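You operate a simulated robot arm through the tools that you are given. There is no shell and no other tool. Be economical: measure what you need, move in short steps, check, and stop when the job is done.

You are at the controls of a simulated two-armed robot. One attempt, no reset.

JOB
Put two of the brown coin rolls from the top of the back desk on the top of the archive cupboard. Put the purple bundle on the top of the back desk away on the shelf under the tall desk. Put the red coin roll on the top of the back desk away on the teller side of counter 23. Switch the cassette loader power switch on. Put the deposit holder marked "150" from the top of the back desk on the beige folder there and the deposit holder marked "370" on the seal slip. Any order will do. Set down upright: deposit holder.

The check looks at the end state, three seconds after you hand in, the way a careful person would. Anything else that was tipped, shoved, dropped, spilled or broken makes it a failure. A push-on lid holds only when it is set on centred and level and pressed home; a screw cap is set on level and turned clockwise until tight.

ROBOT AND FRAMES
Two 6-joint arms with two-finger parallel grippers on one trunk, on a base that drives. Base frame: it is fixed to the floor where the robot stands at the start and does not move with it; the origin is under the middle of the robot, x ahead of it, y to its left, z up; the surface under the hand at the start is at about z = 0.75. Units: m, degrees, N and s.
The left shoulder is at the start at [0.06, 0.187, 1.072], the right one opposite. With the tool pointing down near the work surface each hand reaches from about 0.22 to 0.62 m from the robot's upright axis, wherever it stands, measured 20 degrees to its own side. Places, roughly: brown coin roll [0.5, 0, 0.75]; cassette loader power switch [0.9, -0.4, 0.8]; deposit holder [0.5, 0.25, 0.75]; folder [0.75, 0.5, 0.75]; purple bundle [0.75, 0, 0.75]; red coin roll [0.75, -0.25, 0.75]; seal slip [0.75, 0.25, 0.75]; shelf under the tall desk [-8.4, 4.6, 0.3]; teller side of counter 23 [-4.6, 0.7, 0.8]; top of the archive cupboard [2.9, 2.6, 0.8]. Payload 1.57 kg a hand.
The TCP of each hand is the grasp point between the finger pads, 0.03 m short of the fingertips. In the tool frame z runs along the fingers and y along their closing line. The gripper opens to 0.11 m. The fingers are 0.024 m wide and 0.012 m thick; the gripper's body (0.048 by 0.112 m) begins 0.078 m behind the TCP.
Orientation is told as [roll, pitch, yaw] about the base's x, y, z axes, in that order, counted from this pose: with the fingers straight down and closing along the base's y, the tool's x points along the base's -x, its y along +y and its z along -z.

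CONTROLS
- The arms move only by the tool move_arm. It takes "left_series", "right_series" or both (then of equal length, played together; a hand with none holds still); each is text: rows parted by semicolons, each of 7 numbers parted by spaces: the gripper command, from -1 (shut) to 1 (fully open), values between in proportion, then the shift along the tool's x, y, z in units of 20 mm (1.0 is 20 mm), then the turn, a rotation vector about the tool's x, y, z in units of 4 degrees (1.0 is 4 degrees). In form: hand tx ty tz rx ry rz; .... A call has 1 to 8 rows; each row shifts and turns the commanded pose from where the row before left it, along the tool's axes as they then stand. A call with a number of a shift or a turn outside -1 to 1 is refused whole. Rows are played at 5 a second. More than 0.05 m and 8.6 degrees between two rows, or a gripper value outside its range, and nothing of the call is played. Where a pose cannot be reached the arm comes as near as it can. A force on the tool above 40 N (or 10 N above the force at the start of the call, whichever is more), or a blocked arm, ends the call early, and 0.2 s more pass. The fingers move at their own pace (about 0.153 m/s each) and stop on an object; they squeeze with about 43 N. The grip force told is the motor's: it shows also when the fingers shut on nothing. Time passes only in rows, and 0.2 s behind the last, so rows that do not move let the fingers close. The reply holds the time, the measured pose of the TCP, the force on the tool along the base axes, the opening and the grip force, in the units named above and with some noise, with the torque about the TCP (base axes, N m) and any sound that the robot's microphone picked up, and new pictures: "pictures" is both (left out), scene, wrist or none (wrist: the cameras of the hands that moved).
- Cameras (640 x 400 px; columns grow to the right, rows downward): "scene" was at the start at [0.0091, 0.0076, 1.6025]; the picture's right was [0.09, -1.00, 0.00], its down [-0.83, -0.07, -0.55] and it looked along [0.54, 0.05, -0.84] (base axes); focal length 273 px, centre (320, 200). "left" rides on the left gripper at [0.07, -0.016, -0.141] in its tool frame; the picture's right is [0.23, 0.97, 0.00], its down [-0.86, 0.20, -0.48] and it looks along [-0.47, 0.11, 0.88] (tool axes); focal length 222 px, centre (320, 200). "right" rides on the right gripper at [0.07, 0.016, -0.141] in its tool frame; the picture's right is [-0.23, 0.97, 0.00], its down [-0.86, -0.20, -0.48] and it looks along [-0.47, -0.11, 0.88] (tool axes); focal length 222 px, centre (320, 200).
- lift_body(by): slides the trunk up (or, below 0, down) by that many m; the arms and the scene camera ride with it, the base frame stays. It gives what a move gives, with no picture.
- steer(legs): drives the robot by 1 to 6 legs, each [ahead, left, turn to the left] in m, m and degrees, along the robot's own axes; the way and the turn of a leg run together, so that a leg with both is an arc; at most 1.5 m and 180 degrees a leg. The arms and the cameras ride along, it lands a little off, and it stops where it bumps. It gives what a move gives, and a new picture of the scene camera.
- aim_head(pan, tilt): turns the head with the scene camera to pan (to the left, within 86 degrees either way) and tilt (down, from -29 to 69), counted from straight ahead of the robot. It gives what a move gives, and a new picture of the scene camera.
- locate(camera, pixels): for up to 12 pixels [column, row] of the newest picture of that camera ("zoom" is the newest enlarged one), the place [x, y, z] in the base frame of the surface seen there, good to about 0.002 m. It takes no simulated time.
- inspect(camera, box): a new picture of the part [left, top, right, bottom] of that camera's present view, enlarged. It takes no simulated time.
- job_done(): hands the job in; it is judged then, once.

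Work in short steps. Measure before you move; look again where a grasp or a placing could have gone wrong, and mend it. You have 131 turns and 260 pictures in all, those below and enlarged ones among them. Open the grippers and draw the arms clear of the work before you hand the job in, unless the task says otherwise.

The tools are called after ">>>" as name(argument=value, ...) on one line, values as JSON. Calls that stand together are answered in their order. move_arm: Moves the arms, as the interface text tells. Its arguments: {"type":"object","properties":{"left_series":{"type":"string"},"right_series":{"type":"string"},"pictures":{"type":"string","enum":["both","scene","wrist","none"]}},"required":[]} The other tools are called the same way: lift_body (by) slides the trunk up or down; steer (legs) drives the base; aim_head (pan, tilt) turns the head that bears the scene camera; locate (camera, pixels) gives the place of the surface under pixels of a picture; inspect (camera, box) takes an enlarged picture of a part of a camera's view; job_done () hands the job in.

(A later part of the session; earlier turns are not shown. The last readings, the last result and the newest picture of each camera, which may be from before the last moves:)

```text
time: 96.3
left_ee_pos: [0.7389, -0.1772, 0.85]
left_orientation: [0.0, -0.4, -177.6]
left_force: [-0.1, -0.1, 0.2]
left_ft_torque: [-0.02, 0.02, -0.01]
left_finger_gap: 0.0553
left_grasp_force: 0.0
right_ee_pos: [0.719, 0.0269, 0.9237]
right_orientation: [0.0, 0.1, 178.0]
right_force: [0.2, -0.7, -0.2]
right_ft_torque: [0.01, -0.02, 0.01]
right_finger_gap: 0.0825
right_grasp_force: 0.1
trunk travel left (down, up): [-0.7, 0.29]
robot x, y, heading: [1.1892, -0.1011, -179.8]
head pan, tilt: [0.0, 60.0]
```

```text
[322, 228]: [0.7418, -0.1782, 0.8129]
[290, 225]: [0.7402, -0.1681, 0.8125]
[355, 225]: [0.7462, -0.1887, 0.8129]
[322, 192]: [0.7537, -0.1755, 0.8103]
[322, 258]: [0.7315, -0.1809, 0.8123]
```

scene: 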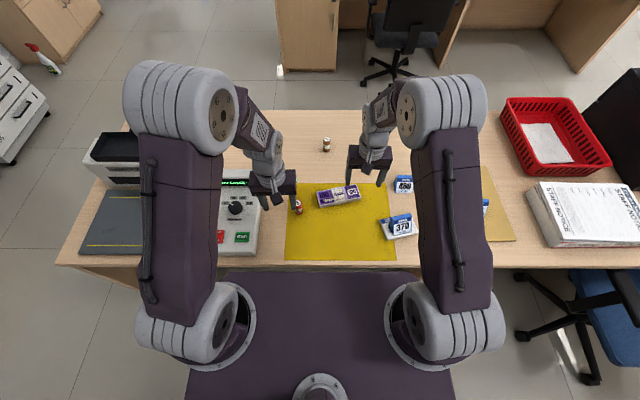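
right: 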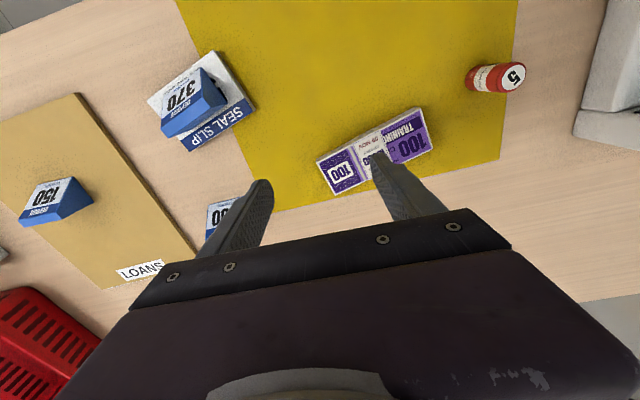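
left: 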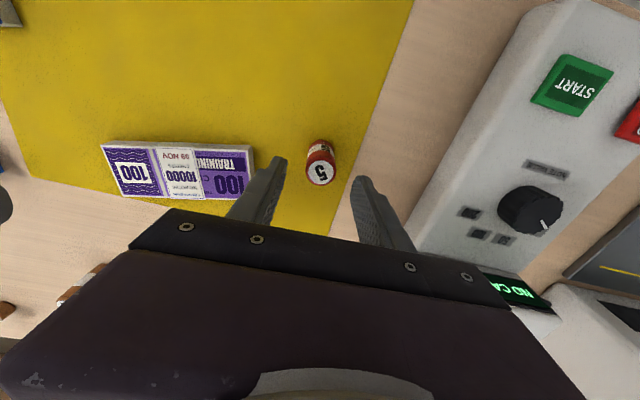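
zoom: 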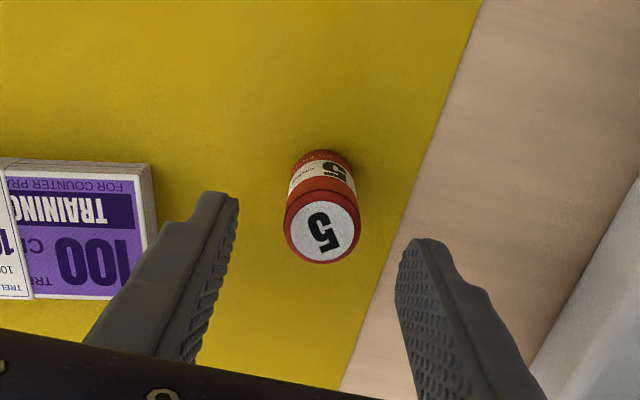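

Centre (0.742,-0.178) agrees with the TCP within 3 mm. I descend, close and lift gently.

>>> move_arm(left_series="0 0.15 0 0.8 0 0 0;0 0 0 0.8 0 0 0;0 0 0 0.8 0 0 0;0 0 0 0.6 0 0 0;-1 0 0 0 0 0 0;-1 0 0 0 0 0 0;-1 0 0 0 0 0 0;-1 0 0 -0.1 0 0 0", pictures="none")

>>> move_arm(left_series="-1 0 0 -0.2 0 0 0;-1 0 0 -0.3 0 0 0;-1 0 0 -0.4 0 0 0;-1 0 0 -0.5 0 0 0;-1 0 0 -0.5 0 0 0;-1 0 0 -0.5 0 0 0;-1 0 0 -0.5 0 0 0;-1 0 0 -0.5 0 0 0", pictures="wrist")

```text
time: 98.1
left_ee_pos: [0.7426, -0.178, 0.7925]
left_orientation: [0.0, -0.3, -177.6]
left_force: [0.4, -0.5, 0.0]
left_ft_torque: [0.03, 0.04, 0.01]
left_finger_gap: 0.0259
left_grasp_force: 36.9
right_ee_pos: [0.7188, 0.0263, 0.9251]
right_orientation: [0.0, 0.0, 178.2]
right_force: [-0.3, -0.3, 0.3]
right_ft_torque: [0.02, 0.01, -0.01]
right_finger_gap: 0.0825
right_grasp_force: 0.1
trunk travel left (down, up): [-0.7, 0.29]
robot x, y, heading: [1.1899, -0.103, -179.7]
head pan, tilt: [0.0, 60.0]
```

```text
time: 99.9
left_ee_pos: [0.7428, -0.1784, 0.8621]
left_orientation: [-0.1, -0.4, -177.5]
left_force: [-0.2, 0.4, -2.7]
left_ft_torque: [0.01, -0.01, -0.04]
left_finger_gap: 0.026
left_grasp_force: 36.4
right_ee_pos: [0.7193, 0.027, 0.9244]
right_orientation: [0.0, 0.0, 178.1]
right_force: [0.7, -0.1, -0.4]
right_ft_torque: [0.0, -0.01, 0.0]
right_finger_gap: 0.0826
right_grasp_force: 0.0
trunk travel left (down, up): [-0.7, 0.29]
robot x, y, heading: [1.1899, -0.1018, -179.8]
head pan, tilt: [0.0, 60.0]
```

left: 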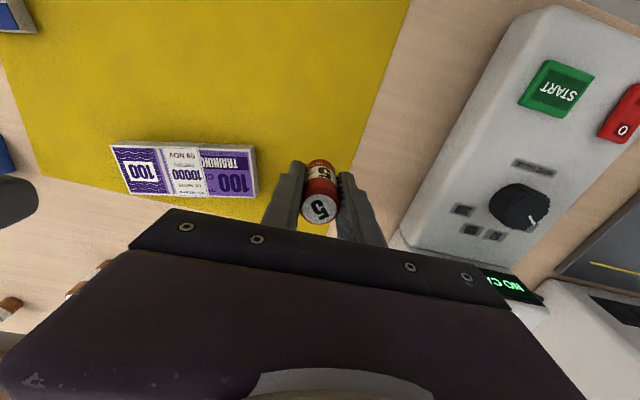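

Red roll is held. I move the left hand back and up while the right hand turns its wrist (75° in all) for the bundle.

>>> move_arm(left_series="-1 0.2 0.2 -0.3 0 0 0;-1 0.5 0.5 -0.4 0 0 0;-1 0.6 0.6 -0.5 0 0 0;-1 0.6 0.6 -0.5 0 0 0;-1 0.6 0.6 -0.5 0 0 0;-1 0.6 0.6 -0.5 0 0 0;-1 0.6 0.6 -0.5 0 0 0;-1 0.3 0.3 -0.3 0 0 0", right_series="0.6 0 0 0 0 0 1;0.6 0 0 0 0 0 1;0.6 0 0 0 0 0 1;0.6 0 0 0 0 0 1;0.6 0 0 0 0 0 1;0.6 0 0 0 0 0 1;0.6 0 0 0 0 0 1;0.6 0 0 0 0 0 1", pictures="none")

>>> move_arm(right_series="0.6 0 0 0 0 0 1;0.6 0 0 0 0 0 1;0.6 0 0 0 0 0 1;0.6 0 0 0 0 0 1;0.6 0 0 0 0 0 1;0.6 0 0 0 0 0 1;0.6 0 0 0 0 0 1;0.6 0 0 0 0 0 1", pictures="none")

>>> move_arm(right_series="0.6 0 0 0 0 0 1;0.6 0 0 0 0 0 1;0.6 0 0 0 0 0 0.8", pictures="both")

```text
time: 101.7
left_ee_pos: [0.8272, -0.2539, 0.9311]
left_orientation: [0.0, -0.4, -177.4]
left_force: [-0.5, -1.0, -2.5]
left_ft_torque: [-0.03, 0.02, -0.05]
left_finger_gap: 0.0263
left_grasp_force: 37.1
right_ee_pos: [0.7194, 0.0274, 0.9245]
right_orientation: [0.1, -0.1, 146.0]
right_force: [-0.1, 0.5, -0.4]
right_ft_torque: [-0.02, -0.02, 0.01]
right_finger_gap: 0.0881
right_grasp_force: 0.1
trunk travel left (down, up): [-0.7, 0.29]
robot x, y, heading: [1.1889, -0.1017, -179.5]
head pan, tilt: [0.0, 60.0]
```

```text
time: 103.5
left_ee_pos: [0.8262, -0.2535, 0.9307]
left_orientation: [0.0, -0.6, -177.5]
left_force: [-0.3, -0.3, -2.2]
left_ft_torque: [0.02, -0.02, 0.0]
left_finger_gap: 0.0257
left_grasp_force: 37.0
right_ee_pos: [0.7187, 0.0278, 0.9242]
right_orientation: [0.1, 0.1, 114.0]
right_force: [0.0, 0.3, 0.4]
right_ft_torque: [-0.03, 0.02, 0.01]
right_finger_gap: 0.088
right_grasp_force: 0.0
trunk travel left (down, up): [-0.7, 0.29]
robot x, y, heading: [1.1879, -0.1037, -179.6]
head pan, tilt: [0.0, 60.0]
```

```text
time: 104.3
left_ee_pos: [0.8251, -0.2548, 0.9311]
left_orientation: [0.0, -0.4, -177.5]
left_force: [-0.4, -0.1, -2.2]
left_ft_torque: [-0.03, 0.0, 0.04]
left_finger_gap: 0.0258
left_grasp_force: 37.6
right_ee_pos: [0.7188, 0.0266, 0.9249]
right_orientation: [0.0, 0.0, 102.8]
right_force: [1.0, 0.0, -0.2]
right_ft_torque: [0.03, 0.0, -0.03]
right_finger_gap: 0.0881
right_grasp_force: 0.0
trunk travel left (down, up): [-0.7, 0.29]
robot x, y, heading: [1.1897, -0.1041, -179.5]
head pan, tilt: [0.0, 60.0]
```

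scene: 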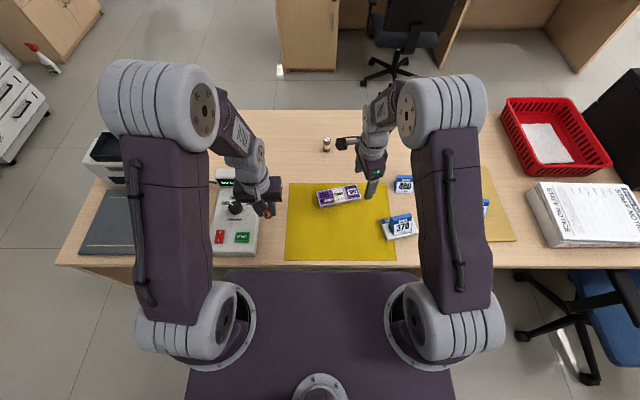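
right: 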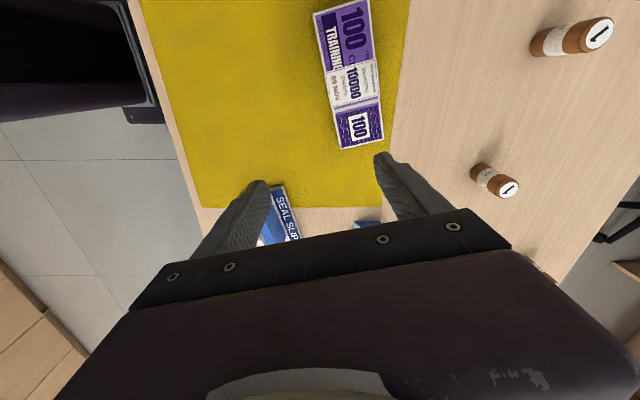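

I re-measure the bundle from the right wrist camera.

>>> locate(camera="right", pixels=[[318, 16], [364, 6], [380, 138], [345, 146], [327, 80], [372, 70], [350, 75]])

```text
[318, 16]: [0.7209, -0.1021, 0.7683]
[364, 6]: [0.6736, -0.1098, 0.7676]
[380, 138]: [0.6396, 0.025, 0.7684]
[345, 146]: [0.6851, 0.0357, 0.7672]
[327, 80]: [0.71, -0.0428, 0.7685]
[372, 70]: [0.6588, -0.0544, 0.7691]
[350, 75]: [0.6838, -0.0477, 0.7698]
```

Centre (0.681,-0.038), turned 14°. I move over it and descend part way.

>>> move_arm(right_series="0.6 0.9 0.9 0 0 0 -0.37;0.6 0.9 0.9 0.2 0 0 0;0.6 0.87 0.82 0.5 0 0 0;0.6 0 0 1 0 0 0;0.6 0 0 1 0 0 0;0.6 0 0 1 0 0 0;0.6 0 0 1 0 0 0;0.6 0 0 0.8 0 0 0", pictures="wrist")

```text
time: 106.1
left_ee_pos: [0.8255, -0.2549, 0.9301]
left_orientation: [0.0, -0.5, -177.4]
left_force: [-0.4, -0.6, -1.9]
left_ft_torque: [0.0, -0.05, 0.01]
left_finger_gap: 0.0259
left_grasp_force: 37.0
right_ee_pos: [0.6794, -0.0385, 0.8155]
right_orientation: [0.1, 0.0, 104.4]
right_force: [-0.5, 0.2, -0.2]
right_ft_torque: [0.03, 0.01, 0.02]
right_finger_gap: 0.0881
right_grasp_force: 0.0
trunk travel left (down, up): [-0.7, 0.29]
robot x, y, heading: [1.1908, -0.1027, -179.6]
head pan, tilt: [0.0, 60.0]
```

right: 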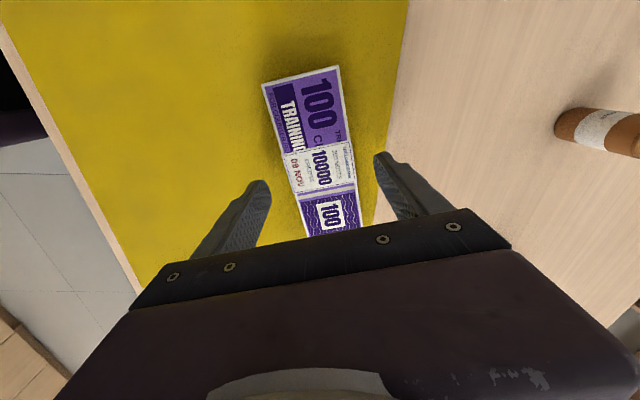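

Well aligned. I go down 33 mm, close, wait and lift slowly.

>>> move_arm(right_series="0.6 0 0 0.8 0 0 0;0.3 0 0 0.6 0 0 0;0.1 0 0 0.24 0 0 0;-1 0 0 0 0 0 0;-1 0 0 0 0 0 0;-1 0 0 0 0 0 0;-1 0 0 -0.1 0 0 0;-1 0 0 -0.1 0 0 0", pictures="none")

>>> move_arm(right_series="-1 0 0 -0.15 0 0 0;-1 0 0 -0.2 0 0 0;-1 0 0 -0.3 0 0 0;-1 0 0 -0.4 0 0 0;-1 0 0 -0.5 0 0 0;-1 0 0 -0.5 0 0 0;-1 0 0 -0.5 0 0 0;-1 0 0 -0.4 0 0 0", pictures="wrist")

```text
time: 107.9
left_ee_pos: [0.8252, -0.2542, 0.9313]
left_orientation: [0.0, -0.3, -177.5]
left_force: [0.7, -0.2, -2.0]
left_ft_torque: [-0.01, -0.04, 0.03]
left_finger_gap: 0.0259
left_grasp_force: 36.9
right_ee_pos: [0.6799, -0.0371, 0.7856]
right_orientation: [0.0, 0.0, 104.4]
right_force: [0.0, 0.7, -0.3]
right_ft_torque: [0.03, 0.04, -0.02]
right_finger_gap: 0.0593
right_grasp_force: 43.1
trunk travel left (down, up): [-0.7, 0.29]
robot x, y, heading: [1.1875, -0.1019, -179.7]
head pan, tilt: [0.0, 60.0]
```

```text
time: 109.7
left_ee_pos: [0.8255, -0.2548, 0.931]
left_orientation: [0.1, -0.4, -177.4]
left_force: [-1.0, -0.4, -1.6]
left_ft_torque: [0.04, -0.01, -0.03]
left_finger_gap: 0.0262
left_grasp_force: 36.9
right_ee_pos: [0.6806, -0.037, 0.8461]
right_orientation: [0.0, 0.0, 104.4]
right_force: [-0.5, -0.7, -1.1]
right_ft_torque: [-0.04, 0.0, 0.0]
right_finger_gap: 0.0588
right_grasp_force: 43.2
trunk travel left (down, up): [-0.7, 0.29]
robot x, y, heading: [1.1933, -0.1028, -179.7]
head pan, tilt: [0.0, 60.0]
```

right: 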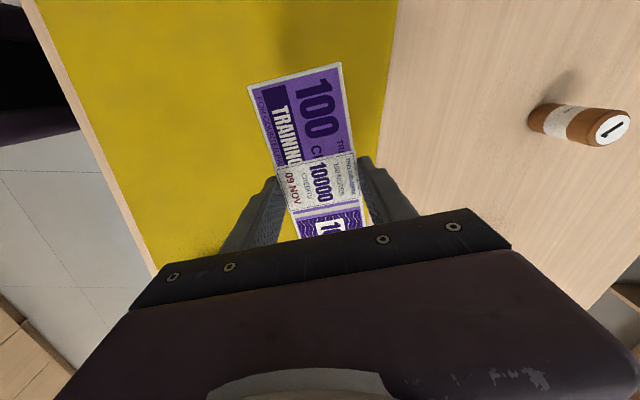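

Bundle is held. I raise and draw the right hand back.

>>> move_arm(right_series="-1 0 -0.2 -0.3 0 0 0;-1 -0.1 -0.4 -0.5 0 0 0;-1 -0.2 -0.6 -0.6 0 0 0;-1 -0.2 -0.7 -0.6 0 0 0;-1 -0.2 -0.8 -0.6 0 0 0;-1 -0.2 -0.8 -0.6 0 0 0;-1 -0.2 -0.7 -0.6 0 0 0;-1 -0.1 -0.4 -0.4 0 0 0", pictures="none")

>>> steer(legs=[[-0.25, 0, 0]])

>>> aim_head(pan=-10, tilt=22)

```text
time: 111.5
left_ee_pos: [0.8258, -0.2542, 0.9317]
left_orientation: [0.0, -0.4, -177.4]
left_force: [0.3, 0.5, -2.7]
left_ft_torque: [-0.04, 0.0, 0.0]
left_finger_gap: 0.0257
left_grasp_force: 36.7
right_ee_pos: [0.7644, 0.01, 0.9291]
right_orientation: [-0.1, 0.0, 104.5]
right_force: [0.2, 0.0, -1.0]
right_ft_torque: [0.01, 0.04, 0.02]
right_finger_gap: 0.0592
right_grasp_force: 43.0
trunk travel left (down, up): [-0.7, 0.29]
robot x, y, heading: [1.1886, -0.1019, -179.9]
head pan, tilt: [0.0, 60.0]
```

```text
time: 113.3
left_ee_pos: [1.0776, -0.2533, 0.9309]
left_orientation: [0.1, -0.3, -177.5]
left_force: [-0.2, 0.2, -1.7]
left_ft_torque: [-0.01, 0.01, -0.03]
left_finger_gap: 0.0258
left_grasp_force: 37.0
right_ee_pos: [1.0148, 0.0102, 0.9278]
right_orientation: [0.1, 0.0, 104.5]
right_force: [0.3, 0.0, -0.5]
right_ft_torque: [0.0, -0.01, 0.0]
right_finger_gap: 0.0589
right_grasp_force: 43.1
trunk travel left (down, up): [-0.7, 0.29]
robot x, y, heading: [1.444, -0.1032, -179.9]
head pan, tilt: [0.0, 60.0]
```

scene: 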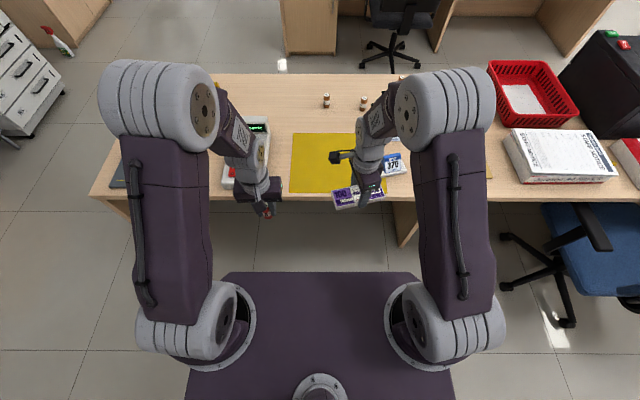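

```text
time: 114.4
left_ee_pos: [1.0779, -0.2544, 0.9315]
left_orientation: [-0.1, -0.4, -177.4]
left_force: [-0.9, -0.1, -2.5]
left_ft_torque: [-0.02, -0.06, 0.0]
left_finger_gap: 0.0257
left_grasp_force: 36.9
right_ee_pos: [1.0151, 0.0099, 0.9288]
right_orientation: [0.1, 0.1, 104.5]
right_force: [-0.6, 0.2, -2.1]
right_ft_torque: [-0.01, 0.0, -0.04]
right_finger_gap: 0.0592
right_grasp_force: 43.3
trunk travel left (down, up): [-0.7, 0.29]
robot x, y, heading: [1.4378, -0.0977, -179.4]
head pan, tilt: [-10.0, 22.0]
```

scene: 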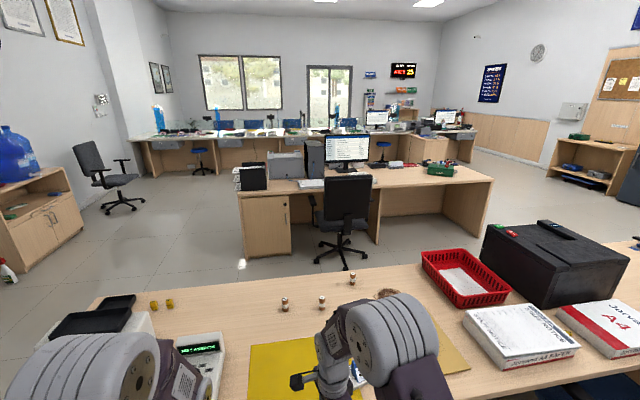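

I look at the far counters and the tall desk and measure them.

>>> inspect(camera="scene", box=[130, 90, 450, 190])

>>> locate(camera="scene", pixels=[[270, 137], [250, 148], [350, 135], [585, 143], [585, 182], [560, 175], [170, 180], [245, 175], [240, 195], [490, 190], [440, 145], [110, 200]])

>>> inspect(camera="scene", box=[440, 100, 640, 240])

```text
2.00 times, centred on (290, 140) of scene
```

zoom: 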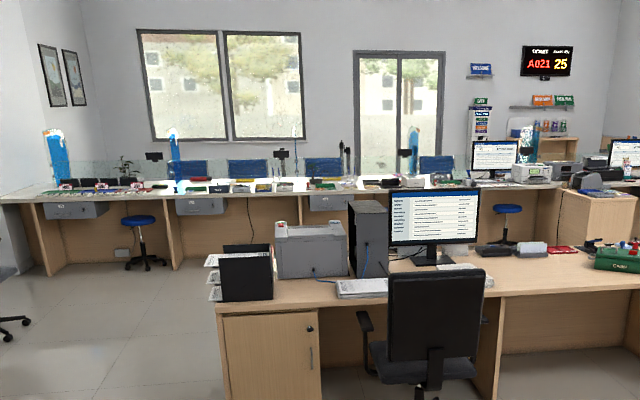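

```text
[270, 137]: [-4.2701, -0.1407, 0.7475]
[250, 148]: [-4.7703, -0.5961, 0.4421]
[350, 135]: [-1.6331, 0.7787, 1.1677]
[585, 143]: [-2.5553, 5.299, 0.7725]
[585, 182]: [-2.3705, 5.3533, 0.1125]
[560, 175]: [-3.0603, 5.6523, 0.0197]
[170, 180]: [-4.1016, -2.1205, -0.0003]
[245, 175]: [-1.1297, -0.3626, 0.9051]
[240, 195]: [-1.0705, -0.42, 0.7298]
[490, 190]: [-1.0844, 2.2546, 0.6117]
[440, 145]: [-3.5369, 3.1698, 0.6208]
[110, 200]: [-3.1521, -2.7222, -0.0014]
```

```text
2.86 times, centred on (540, 170) of scene
```

zoom: 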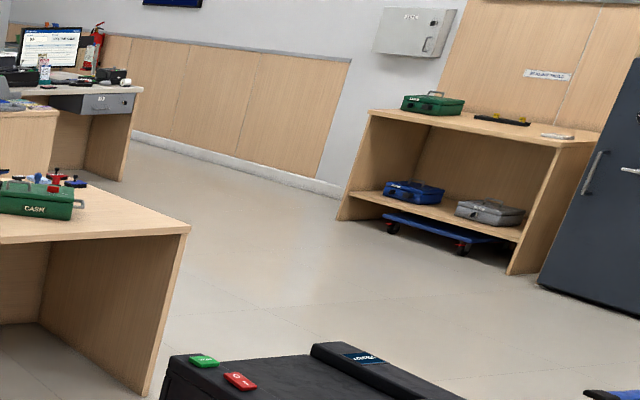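

Counter line is at x≈-4.3; path: left to y≈-1.55, then ahead along -x to x≈-2.9.

>>> steer(legs=[[0, 1.45, 0], [1.5, 0, 0], [1.5, 0, 0], [1.2, 0, 0]])

>>> aim_head(pan=-40, tilt=20)

```text
time: 141.2
left_ee_pos: [-3.079, -1.816, 0.9313]
left_orientation: [-0.1, -0.3, -176.1]
left_force: [-0.7, -1.1, -1.9]
left_ft_torque: [0.03, 0.01, -0.02]
left_finger_gap: 0.0259
left_grasp_force: 37.4
right_ee_pos: [-3.1471, -1.5525, 0.9281]
right_orientation: [0.0, 0.0, 105.7]
right_force: [-0.2, -0.8, -0.9]
right_ft_torque: [0.01, -0.01, -0.01]
right_finger_gap: 0.0589
right_grasp_force: 43.1
trunk travel left (down, up): [-0.7, 0.29]
robot x, y, heading: [-2.7192, -1.6553, -178.3]
head pan, tilt: [-10.0, 22.0]
```

scene: 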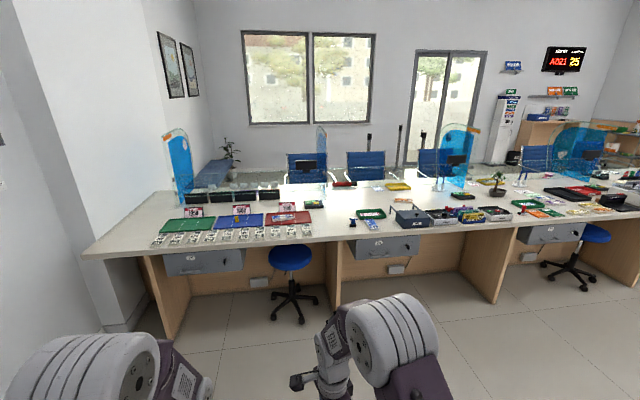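

```text
time: 142.2
left_ee_pos: [-3.0795, -1.8147, 0.9308]
left_orientation: [0.0, -0.4, -176.2]
left_force: [0.1, -0.6, -3.2]
left_ft_torque: [-0.01, -0.01, 0.02]
left_finger_gap: 0.0257
left_grasp_force: 36.5
right_ee_pos: [-3.1477, -1.5544, 0.9296]
right_orientation: [-0.1, 0.0, 105.7]
right_force: [-0.1, 0.1, -1.6]
right_ft_torque: [-0.01, -0.03, 0.0]
right_finger_gap: 0.059
right_grasp_force: 43.5
trunk travel left (down, up): [-0.7, 0.29]
robot x, y, heading: [-2.7193, -1.6563, -178.3]
head pan, tilt: [-40.0, 20.0]
```

scene: 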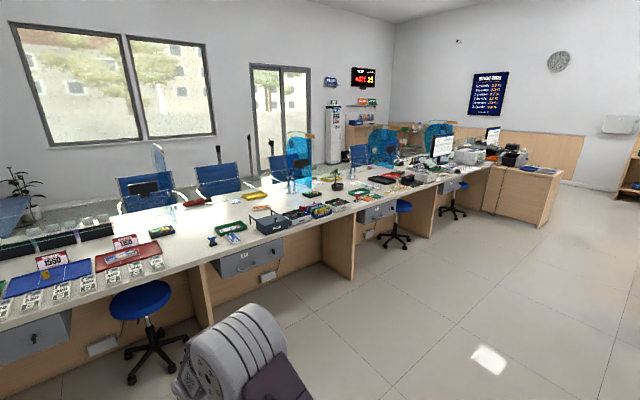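

I enlarge the counters to read their numbers and measure.

>>> inspect(camera="scene", box=[150, 120, 350, 280])

>>> inspect(camera="scene", box=[320, 110, 570, 240])

>>> locate(camera="scene", pixels=[[275, 222], [240, 240], [330, 210], [370, 195], [400, 185], [440, 175], [310, 195], [345, 190], [260, 258], [400, 245], [455, 215], [280, 200]])

```text
2.50 times, centred on (250, 200) of scene
```

zoom: 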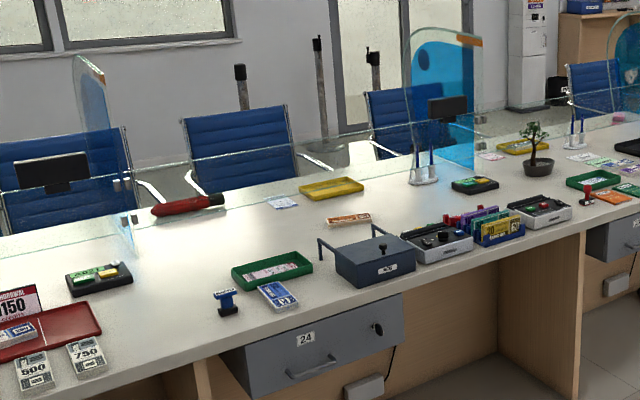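

```text
2.56 times, centred on (445, 175) of scene
```

zoom: 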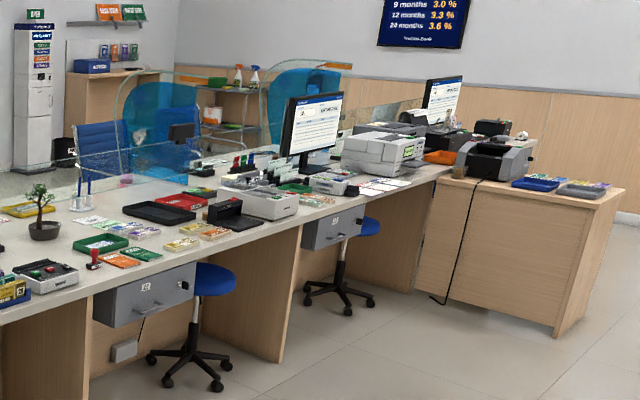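

```text
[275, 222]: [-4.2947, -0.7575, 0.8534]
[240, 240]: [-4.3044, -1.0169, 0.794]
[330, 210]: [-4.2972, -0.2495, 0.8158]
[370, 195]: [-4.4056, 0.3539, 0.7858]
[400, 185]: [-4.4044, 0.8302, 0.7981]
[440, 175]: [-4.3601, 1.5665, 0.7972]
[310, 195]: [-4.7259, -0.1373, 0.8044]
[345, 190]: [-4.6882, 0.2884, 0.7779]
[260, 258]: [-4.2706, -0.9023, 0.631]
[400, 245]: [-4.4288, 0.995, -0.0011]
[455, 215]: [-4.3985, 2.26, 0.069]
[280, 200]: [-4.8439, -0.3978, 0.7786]
```

Drawer 24 lies at y≈-0.9; the next one at y≈0.5 should be 23. I drive over there and look down.

>>> steer(legs=[[0.6, 0, -1.7], [0, -1.4, 0], [0, -0.75, 0]])

>>> aim_head(pan=0, tilt=35)

```text
time: 155.8
left_ee_pos: [-3.7, 0.3276, 0.9312]
left_orientation: [0.0, -0.3, -176.6]
left_force: [-0.3, 0.5, -1.5]
left_ft_torque: [-0.01, 0.03, 0.02]
left_finger_gap: 0.0257
left_grasp_force: 37.3
right_ee_pos: [-3.7665, 0.5901, 0.9284]
right_orientation: [-0.1, 0.1, 105.3]
right_force: [-0.2, -0.9, -1.2]
right_ft_torque: [0.01, 0.0, 0.02]
right_finger_gap: 0.0592
right_grasp_force: 43.1
trunk travel left (down, up): [-0.7, 0.29]
robot x, y, heading: [-3.3372, 0.4807, -178.6]
head pan, tilt: [-40.0, 20.0]
```

scene: 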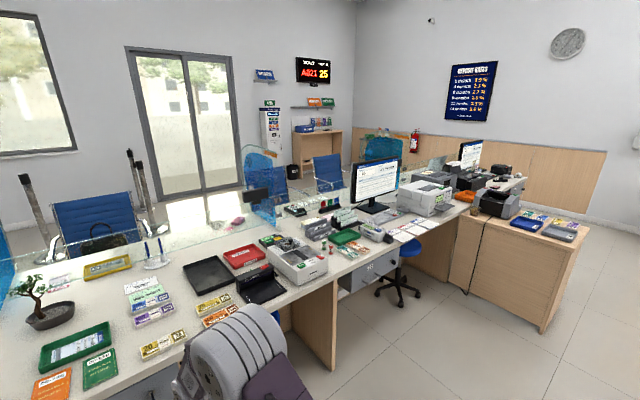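

```text
time: 156.9
left_ee_pos: [-3.7, 0.328, 0.9298]
left_orientation: [0.0, -0.4, -176.6]
left_force: [-0.2, -0.3, -2.1]
left_ft_torque: [0.01, 0.02, -0.03]
left_finger_gap: 0.0257
left_grasp_force: 37.0
right_ee_pos: [-3.7666, 0.5905, 0.9287]
right_orientation: [0.0, 0.0, 105.2]
right_force: [-0.2, 0.4, -0.6]
right_ft_torque: [-0.03, -0.02, -0.01]
right_finger_gap: 0.0592
right_grasp_force: 42.9
trunk travel left (down, up): [-0.7, 0.29]
robot x, y, heading: [-3.3405, 0.4824, -178.9]
head pan, tilt: [0.0, 35.0]
```

scene: 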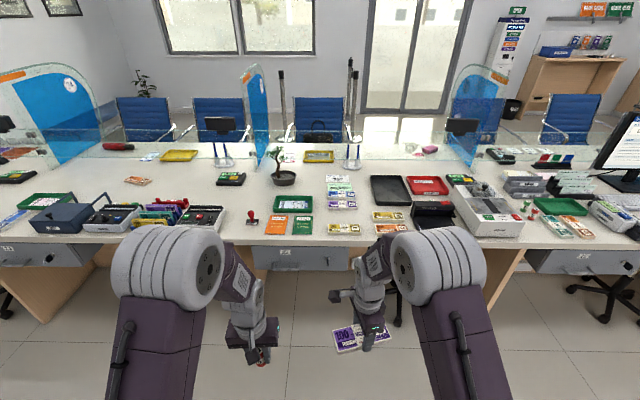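

I enlarge counter 23 to pick a free spot.

>>> inspect(camera="scene", box=[230, 130, 490, 280])

>>> locate(camera="zoom", pixels=[[325, 270], [320, 190], [325, 230], [215, 160], [210, 200], [100, 180], [205, 265], [330, 150], [430, 270], [215, 55], [320, 100], [100, 265]])

```text
2.46 times, centred on (360, 205) of scene
```

zoom: 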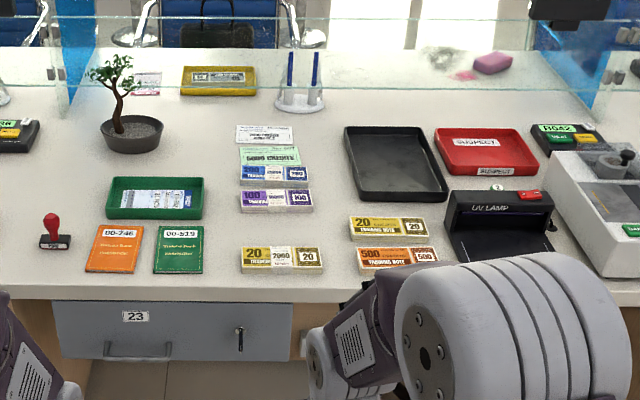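

```text
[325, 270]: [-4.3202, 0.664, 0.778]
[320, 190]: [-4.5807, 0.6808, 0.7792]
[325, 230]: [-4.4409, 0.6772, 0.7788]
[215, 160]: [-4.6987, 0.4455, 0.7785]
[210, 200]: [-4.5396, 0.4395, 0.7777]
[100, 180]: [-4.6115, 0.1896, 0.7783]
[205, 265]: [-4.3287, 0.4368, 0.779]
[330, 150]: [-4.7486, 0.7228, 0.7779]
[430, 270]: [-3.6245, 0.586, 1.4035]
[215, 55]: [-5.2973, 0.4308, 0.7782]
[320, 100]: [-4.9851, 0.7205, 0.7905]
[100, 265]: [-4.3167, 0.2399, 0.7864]
```

Drawer "23" confirmed; a free gap for the roll lies at zoom (222,235) between the green booklet and a note bundle. I measure this gap and the stool.

>>> locate(camera="zoom", pixels=[[222, 235], [204, 235], [240, 235], [238, 260], [206, 215], [242, 205], [222, 275], [200, 270]])

>>> locate(camera="scene", pixels=[[397, 285], [398, 322], [395, 300], [383, 300], [480, 300], [400, 340]])

>>> inspect(camera="scene", box=[360, 240, 480, 380])

```text
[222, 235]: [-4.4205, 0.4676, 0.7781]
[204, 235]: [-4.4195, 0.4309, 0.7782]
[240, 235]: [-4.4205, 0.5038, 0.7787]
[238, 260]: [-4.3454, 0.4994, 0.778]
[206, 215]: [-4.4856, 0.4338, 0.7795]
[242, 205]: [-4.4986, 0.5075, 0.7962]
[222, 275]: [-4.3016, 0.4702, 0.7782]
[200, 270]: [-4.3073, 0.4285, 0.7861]
```

```text
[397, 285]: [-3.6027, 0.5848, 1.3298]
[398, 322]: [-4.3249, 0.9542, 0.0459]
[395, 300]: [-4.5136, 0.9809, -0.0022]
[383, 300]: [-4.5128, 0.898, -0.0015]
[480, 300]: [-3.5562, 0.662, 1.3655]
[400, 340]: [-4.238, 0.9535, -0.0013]
```

```text
2.86 times, centred on (420, 310) of scene
```

zoom: 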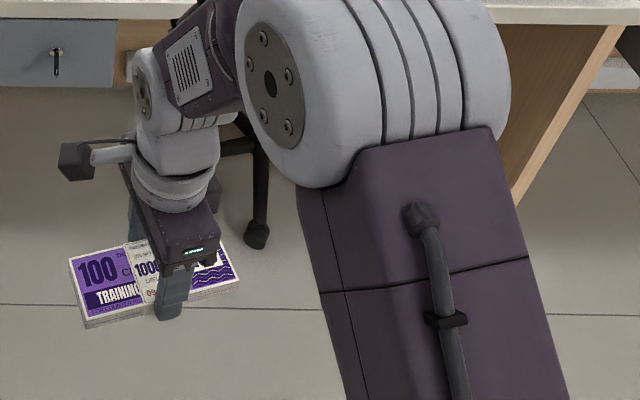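

The stool's nearest leg is at (-4.32,0.95), clear of my place at y≈0.5. I turn the left wrist 90° so the fingers close front-to-back, then drive ahead.

>>> move_arm(left_series="-1 0 0 -0.3 0 0 -0.6;-1 0 0 -0.3 0 0 -1;-1 0 0 0 0 0 -1;-1 0 0 0 0 0 -1;-1 0 0 0 0 0 -1;-1 0 0 0 0 0 -1;-1 0 0 0 0 0 -1;-1 0 0 0 0 0 -1", pictures="none")

>>> move_arm(left_series="-1 0 0 0 0 0 -1;-1 0 0 0 0 0 -1;-1 0 0 0 0 0 -1;-1 0 0 0 0 0 -1;-1 0 0 0 0 0 -1;-1 0 0 0 0 0 -1;-1 0 0 0 0 0 -1;-1 0 0 0 0 0 -1", pictures="none")

>>> move_arm(left_series="-1 0 0 0 0 0 -1;-1 0 0 0 0 0 -1;-1 0 0 0 0 0 -1;-1 0 0 0 0 0 -1;-1 0 0 0 0 0 -1;-1 0 0 0 0 0 -1;-1 0 0 0 0 0 -0.9", pictures="none")

>>> steer(legs=[[0.53, -0.02, -1.1]])

```text
time: 158.7
left_ee_pos: [-3.7004, 0.3269, 0.9431]
left_orientation: [-0.1, -0.2, -146.2]
left_force: [-0.1, 0.0, -2.4]
left_ft_torque: [0.02, -0.02, 0.02]
left_finger_gap: 0.0257
left_grasp_force: 36.8
right_ee_pos: [-3.7653, 0.589, 0.9283]
right_orientation: [-0.1, -0.1, 105.2]
right_force: [-0.7, 1.0, -1.0]
right_ft_torque: [0.02, 0.02, 0.01]
right_finger_gap: 0.059
right_grasp_force: 43.2
trunk travel left (down, up): [-0.7, 0.29]
robot x, y, heading: [-3.3358, 0.4876, -179.0]
head pan, tilt: [0.0, 35.0]
```

```text
time: 160.5
left_ee_pos: [-3.7001, 0.3269, 0.943]
left_orientation: [-0.3, -0.1, -114.2]
left_force: [-0.8, -0.2, -2.4]
left_ft_torque: [-0.02, 0.02, 0.01]
left_finger_gap: 0.0256
left_grasp_force: 36.9
right_ee_pos: [-3.7659, 0.5907, 0.9289]
right_orientation: [0.1, 0.1, 105.3]
right_force: [0.3, 0.2, -1.3]
right_ft_torque: [0.0, 0.0, 0.01]
right_finger_gap: 0.059
right_grasp_force: 43.0
trunk travel left (down, up): [-0.7, 0.29]
robot x, y, heading: [-3.3404, 0.4836, -179.0]
head pan, tilt: [0.0, 35.0]
```

```text
time: 162.1
left_ee_pos: [-3.7006, 0.3276, 0.9425]
left_orientation: [-0.4, 0.0, -86.5]
left_force: [0.5, 0.2, -2.5]
left_ft_torque: [0.0, -0.02, 0.01]
left_finger_gap: 0.0257
left_grasp_force: 37.0
right_ee_pos: [-3.7663, 0.5903, 0.9297]
right_orientation: [-0.1, 0.0, 105.2]
right_force: [-0.7, -0.1, -1.2]
right_ft_torque: [-0.01, 0.0, 0.02]
right_finger_gap: 0.0591
right_grasp_force: 42.5
trunk travel left (down, up): [-0.7, 0.29]
robot x, y, heading: [-3.3336, 0.4835, -178.8]
head pan, tilt: [0.0, 35.0]
```

```text
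time: 165.1
left_ee_pos: [-4.2319, 0.3513, 0.9435]
left_orientation: [-0.4, 0.0, -87.9]
left_force: [0.0, -0.3, -3.0]
left_ft_torque: [0.0, -0.02, 0.0]
left_finger_gap: 0.0257
left_grasp_force: 36.7
right_ee_pos: [-4.2929, 0.6159, 0.9296]
right_orientation: [-0.1, 0.0, 103.9]
right_force: [-0.6, -0.2, -0.7]
right_ft_torque: [0.04, 0.01, 0.05]
right_finger_gap: 0.0591
right_grasp_force: 43.6
trunk travel left (down, up): [-0.7, 0.29]
robot x, y, heading: [-3.8687, 0.4989, 180.0]
head pan, tilt: [0.0, 35.0]
```

scene: 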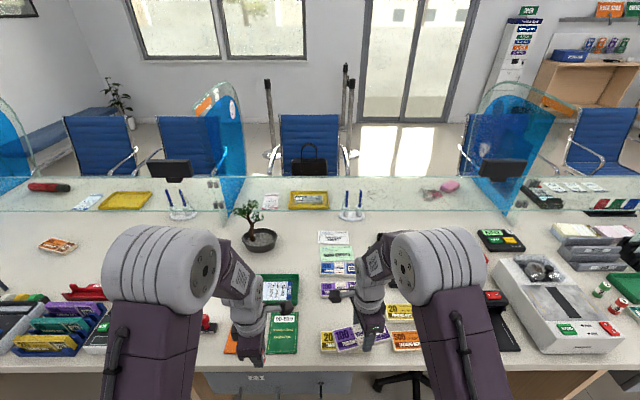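

I shift the right hand aside and bring the left hand above the gap at (-4.42,0.468).

>>> move_arm(left_series="-1 0.1 -0.3 0 0 0 0;-1 0.1 -0.5 0 0 0 0;-1 0.2 -0.6 0 0 0 0;-1 0.3 -0.6 0 0 0 0;-1 0.4 -0.6 0 0 0 0;-1 0.4 -0.6 0 0 0 0;-1 0.4 -0.6 0 0 0 0;-1 0.4 -0.6 0 0 0 0", right_series="-1 -0.3 0 -0.1 0 0 0;-1 -0.5 0 -0.2 0 0 0;-1 -0.6 0 -0.2 0 0 0;-1 -0.7 0 -0.2 0 0 0;-1 -0.7 0 -0.2 0 0 0;-1 -0.7 0 -0.2 0 0 0;-1 -0.6 0 -0.2 0 0 0;-1 -0.4 0 -0.1 0 0 0", pictures="none")

>>> move_arm(left_series="-1 0.5 -0.6 0.1 0 0 0;-1 0.5 -0.6 0.3 0 0 0;-1 0.5 -0.6 0.4 0 0 0;-1 0.5 -0.6 0.4 0 0 0;-1 0.5 -0.6 0.4 0 0 0;-1 0.5 -0.6 0.4 0 0 0;-1 0.5 -0.6 0.4 0 0 0;-1 0.4 -0.58 0.4 0 0 0", pictures="both")

```text
time: 166.9
left_ee_pos: [-4.3215, 0.3945, 0.943]
left_orientation: [-0.2, 0.0, -87.9]
left_force: [0.0, -0.5, -2.3]
left_ft_torque: [0.02, 0.0, 0.01]
left_finger_gap: 0.0257
left_grasp_force: 37.2
right_ee_pos: [-4.3149, 0.7026, 0.957]
right_orientation: [0.1, 0.0, 104.0]
right_force: [0.0, -0.6, 0.5]
right_ft_torque: [0.02, -0.03, 0.0]
right_finger_gap: 0.0592
right_grasp_force: 42.3
trunk travel left (down, up): [-0.7, 0.29]
robot x, y, heading: [-3.8674, 0.4998, 179.9]
head pan, tilt: [0.0, 35.0]
```

```text
time: 168.7
left_ee_pos: [-4.4207, 0.4685, 0.8897]
left_orientation: [-0.2, 0.0, -87.9]
left_force: [-0.5, 0.0, -1.4]
left_ft_torque: [0.0, -0.02, -0.01]
left_finger_gap: 0.0257
left_grasp_force: 37.2
right_ee_pos: [-4.3142, 0.7017, 0.9574]
right_orientation: [0.0, 0.1, 104.0]
right_force: [0.3, 1.0, -1.4]
right_ft_torque: [-0.02, -0.02, -0.02]
right_finger_gap: 0.0591
right_grasp_force: 43.1
trunk travel left (down, up): [-0.7, 0.29]
robot x, y, heading: [-3.8679, 0.5011, 179.7]
head pan, tilt: [0.0, 35.0]
```

scene: 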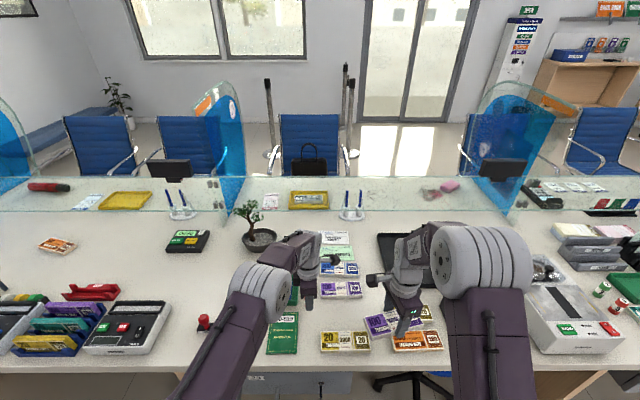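
left: 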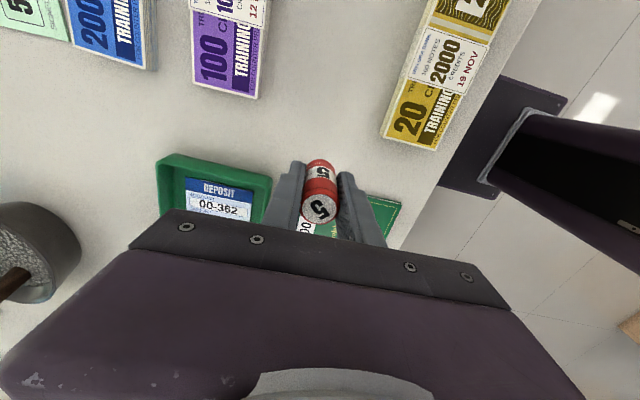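

The spot below is free. I lower the roll to the counter gently.

>>> move_arm(left_series="-1 0 0 0.4 0 0 0;-1 0 0 0.6 0 0 0;-1 0 0 0.6 0 0 0;-1 0 0 0.6 0 0 0;-1 0 0 0.6 0 0 0;-1 0 0 0.4 0 0 0;-1 0 0 0.15 0 0 0;-1 0 0 0.07 0 0 0", pictures="wrist")

```text
time: 170.5
left_ee_pos: [-4.4202, 0.4684, 0.8236]
left_orientation: [-0.8, 0.2, -87.9]
left_force: [-2.7, -2.3, 24.3]
left_ft_torque: [-0.34, -0.19, -0.03]
left_finger_gap: 0.0255
left_grasp_force: 36.7
right_ee_pos: [-4.3117, 0.7011, 0.9593]
right_orientation: [0.1, 0.0, 104.0]
right_force: [-0.1, -0.4, -0.5]
right_ft_torque: [0.0, -0.01, 0.02]
right_finger_gap: 0.0593
right_grasp_force: 43.0
trunk travel left (down, up): [-0.7, 0.29]
robot x, y, heading: [-3.8674, 0.5023, 180.0]
head pan, tilt: [0.0, 35.0]
```

left: 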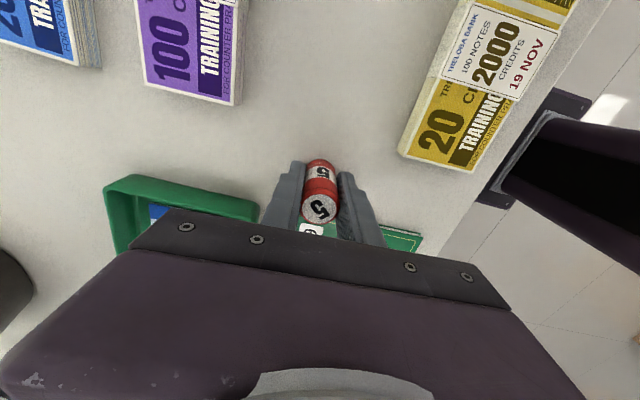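

It touches at z=0.8236, a bit higher than expected; I check what's under the roll.

>>> inspect(camera="left", box=[240, 110, 440, 260])

>>> locate(camera="zoom", pixels=[[255, 155], [255, 310], [215, 160], [540, 400], [230, 380], [470, 370], [60, 290], [300, 140]])

```text
2.67 times, centred on (340, 185) of left
```

zoom: 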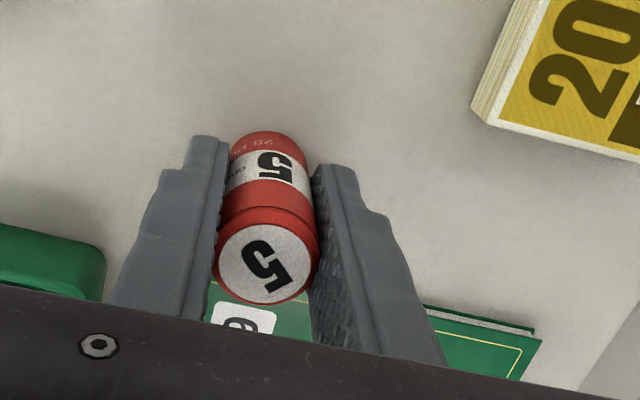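

```text
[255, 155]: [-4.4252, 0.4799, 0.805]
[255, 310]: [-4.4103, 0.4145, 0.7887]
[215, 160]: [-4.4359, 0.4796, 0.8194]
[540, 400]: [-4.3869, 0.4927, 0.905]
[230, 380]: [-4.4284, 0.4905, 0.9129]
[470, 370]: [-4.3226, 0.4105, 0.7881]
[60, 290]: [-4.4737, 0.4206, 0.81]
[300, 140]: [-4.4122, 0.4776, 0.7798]
```

>>> locate(camera="zoom", pixels=[[435, 303], [435, 325], [530, 332], [215, 298], [212, 285], [265, 265], [265, 140], [295, 290], [240, 140]])

```text
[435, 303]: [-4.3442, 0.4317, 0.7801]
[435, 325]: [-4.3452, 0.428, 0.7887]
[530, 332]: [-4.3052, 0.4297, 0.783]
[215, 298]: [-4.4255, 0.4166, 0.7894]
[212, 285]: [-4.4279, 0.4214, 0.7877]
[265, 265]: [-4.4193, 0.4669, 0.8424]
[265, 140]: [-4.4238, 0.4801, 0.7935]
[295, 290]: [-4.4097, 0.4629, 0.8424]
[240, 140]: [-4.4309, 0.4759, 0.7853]
```

Roll top at 0.842 → bottom at 0.779: it stands on the counter. I release and raise.

>>> move_arm(left_series="-1 0 0 -0.08 0 0 0;-0.3 0 0 0 0 0 0;-0.15 0 0 0 0 0 0;-0.1 0 0 0 0 0 0;-0.1 0 0 -0.4 0 0 0;-0.1 0 0 -0.7 0 0 0;-0.1 0 0 -1 0 0 0;-0.1 0 0 -1 0 0 0", pictures="wrist")

```text
time: 172.3
left_ee_pos: [-4.4207, 0.4685, 0.8836]
left_orientation: [-0.4, 0.0, -87.9]
left_force: [0.4, 0.1, -0.3]
left_ft_torque: [0.01, -0.01, 0.03]
left_finger_gap: 0.0496
left_grasp_force: 0.1
right_ee_pos: [-4.3142, 0.7016, 0.9568]
right_orientation: [-0.1, -0.1, 103.9]
right_force: [-0.3, 0.3, -0.8]
right_ft_torque: [0.03, 0.04, -0.01]
right_finger_gap: 0.059
right_grasp_force: 43.1
trunk travel left (down, up): [-0.7, 0.29]
robot x, y, heading: [-3.8683, 0.5005, 179.9]
head pan, tilt: [0.0, 35.0]
```

left: 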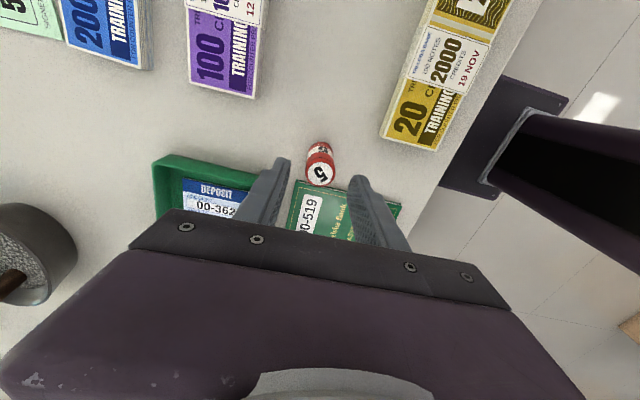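

Red roll stands upright on counter 23. I raise and draw the left hand back, then back the robot off and look for the way to the customer side.

>>> move_arm(left_series="-0.1 0 0 -1 0 0 0;-0.1 0 0 -1 0 0 0;-0.1 0 0.5 -1 0 0 0;-0.1 -0.5 0.9 -0.5 0 0 0;-0.1 -0.7 1 0 0 0 0;-0.1 -0.7 1 0 0 0 0;-0.1 -0.7 1 0 0 0 0;-0.1 -0.7 1 0 0 0 0", pictures="none")

>>> steer(legs=[[-0.7, 0, 0]])

>>> aim_head(pan=-50, tilt=12)

```text
time: 174.1
left_ee_pos: [-4.3083, 0.406, 0.9536]
left_orientation: [-0.4, 0.0, -87.9]
left_force: [0.7, 0.9, -0.5]
left_ft_torque: [0.02, 0.01, -0.02]
left_finger_gap: 0.0494
left_grasp_force: 0.0
right_ee_pos: [-4.3144, 0.7005, 0.958]
right_orientation: [0.0, 0.0, 103.8]
right_force: [0.5, -0.5, -0.8]
right_ft_torque: [-0.01, -0.02, -0.03]
right_finger_gap: 0.0592
right_grasp_force: 43.2
trunk travel left (down, up): [-0.7, 0.29]
robot x, y, heading: [-3.8675, 0.5048, 179.9]
head pan, tilt: [0.0, 35.0]
```

```text
time: 178.0
left_ee_pos: [-3.61, 0.405, 0.9517]
left_orientation: [-0.4, 0.1, -87.9]
left_force: [0.0, 0.1, 0.6]
left_ft_torque: [0.0, 0.0, -0.01]
left_finger_gap: 0.0495
left_grasp_force: 0.1
right_ee_pos: [-3.6145, 0.7004, 0.958]
right_orientation: [0.1, 0.0, 104.0]
right_force: [0.2, 0.6, -1.1]
right_ft_torque: [0.07, 0.0, -0.01]
right_finger_gap: 0.059
right_grasp_force: 42.9
trunk travel left (down, up): [-0.7, 0.29]
robot x, y, heading: [-3.1677, 0.4992, 179.8]
head pan, tilt: [0.0, 35.0]
```

scene: 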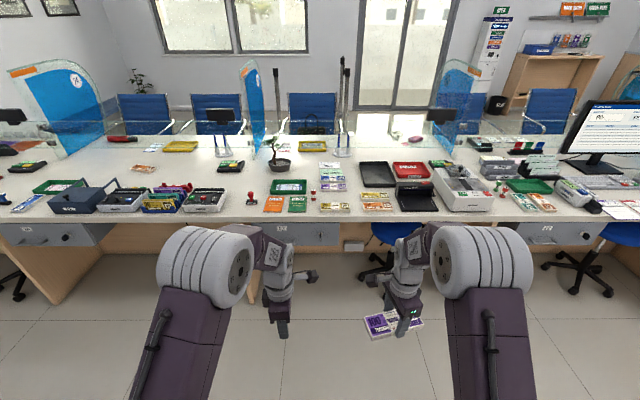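

```text
time: 179.2
left_ee_pos: [-3.6103, 0.4043, 0.9513]
left_orientation: [-0.4, -0.1, -87.8]
left_force: [-0.2, 0.6, 1.0]
left_ft_torque: [-0.01, 0.01, 0.0]
left_finger_gap: 0.0496
left_grasp_force: 0.1
right_ee_pos: [-3.6141, 0.6996, 0.9568]
right_orientation: [0.0, 0.0, 104.0]
right_force: [-0.6, 0.8, 0.0]
right_ft_torque: [0.02, 0.01, -0.02]
right_finger_gap: 0.059
right_grasp_force: 43.0
trunk travel left (down, up): [-0.7, 0.29]
robot x, y, heading: [-3.1676, 0.4967, 179.7]
head pan, tilt: [-50.0, 12.0]
```

scene: 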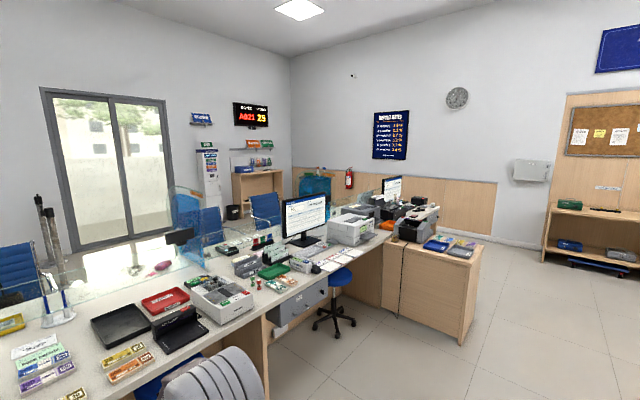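

I measure the tall desk, counter end and walls to find a passage.

>>> locate(camera="scene", pixels=[[258, 176], [255, 200], [265, 172], [437, 205], [475, 240], [465, 340], [520, 240], [348, 182], [390, 195], [440, 235], [330, 205], [500, 230]])

>>> inspect(camera="scene", box=[160, 120, 500, 300])

```text
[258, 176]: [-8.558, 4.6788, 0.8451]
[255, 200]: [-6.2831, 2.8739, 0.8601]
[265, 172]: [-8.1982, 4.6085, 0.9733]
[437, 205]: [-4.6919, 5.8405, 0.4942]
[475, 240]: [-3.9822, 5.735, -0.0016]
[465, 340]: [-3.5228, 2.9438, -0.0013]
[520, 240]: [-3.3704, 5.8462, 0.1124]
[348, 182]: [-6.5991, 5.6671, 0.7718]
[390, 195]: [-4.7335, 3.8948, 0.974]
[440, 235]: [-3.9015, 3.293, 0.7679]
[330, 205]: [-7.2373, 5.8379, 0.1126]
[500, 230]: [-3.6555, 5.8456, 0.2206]
```

```text
1.88 times, centred on (330, 210) of scene
```

zoom: 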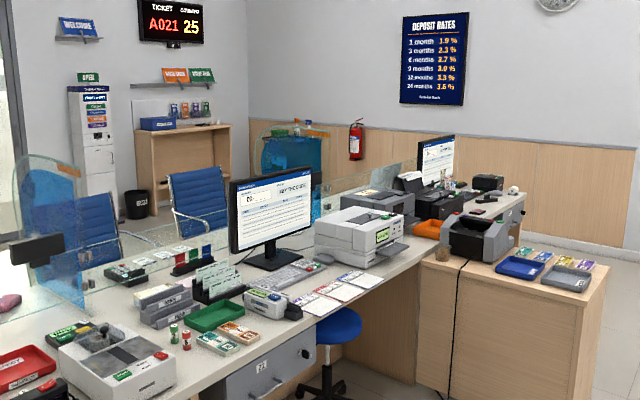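

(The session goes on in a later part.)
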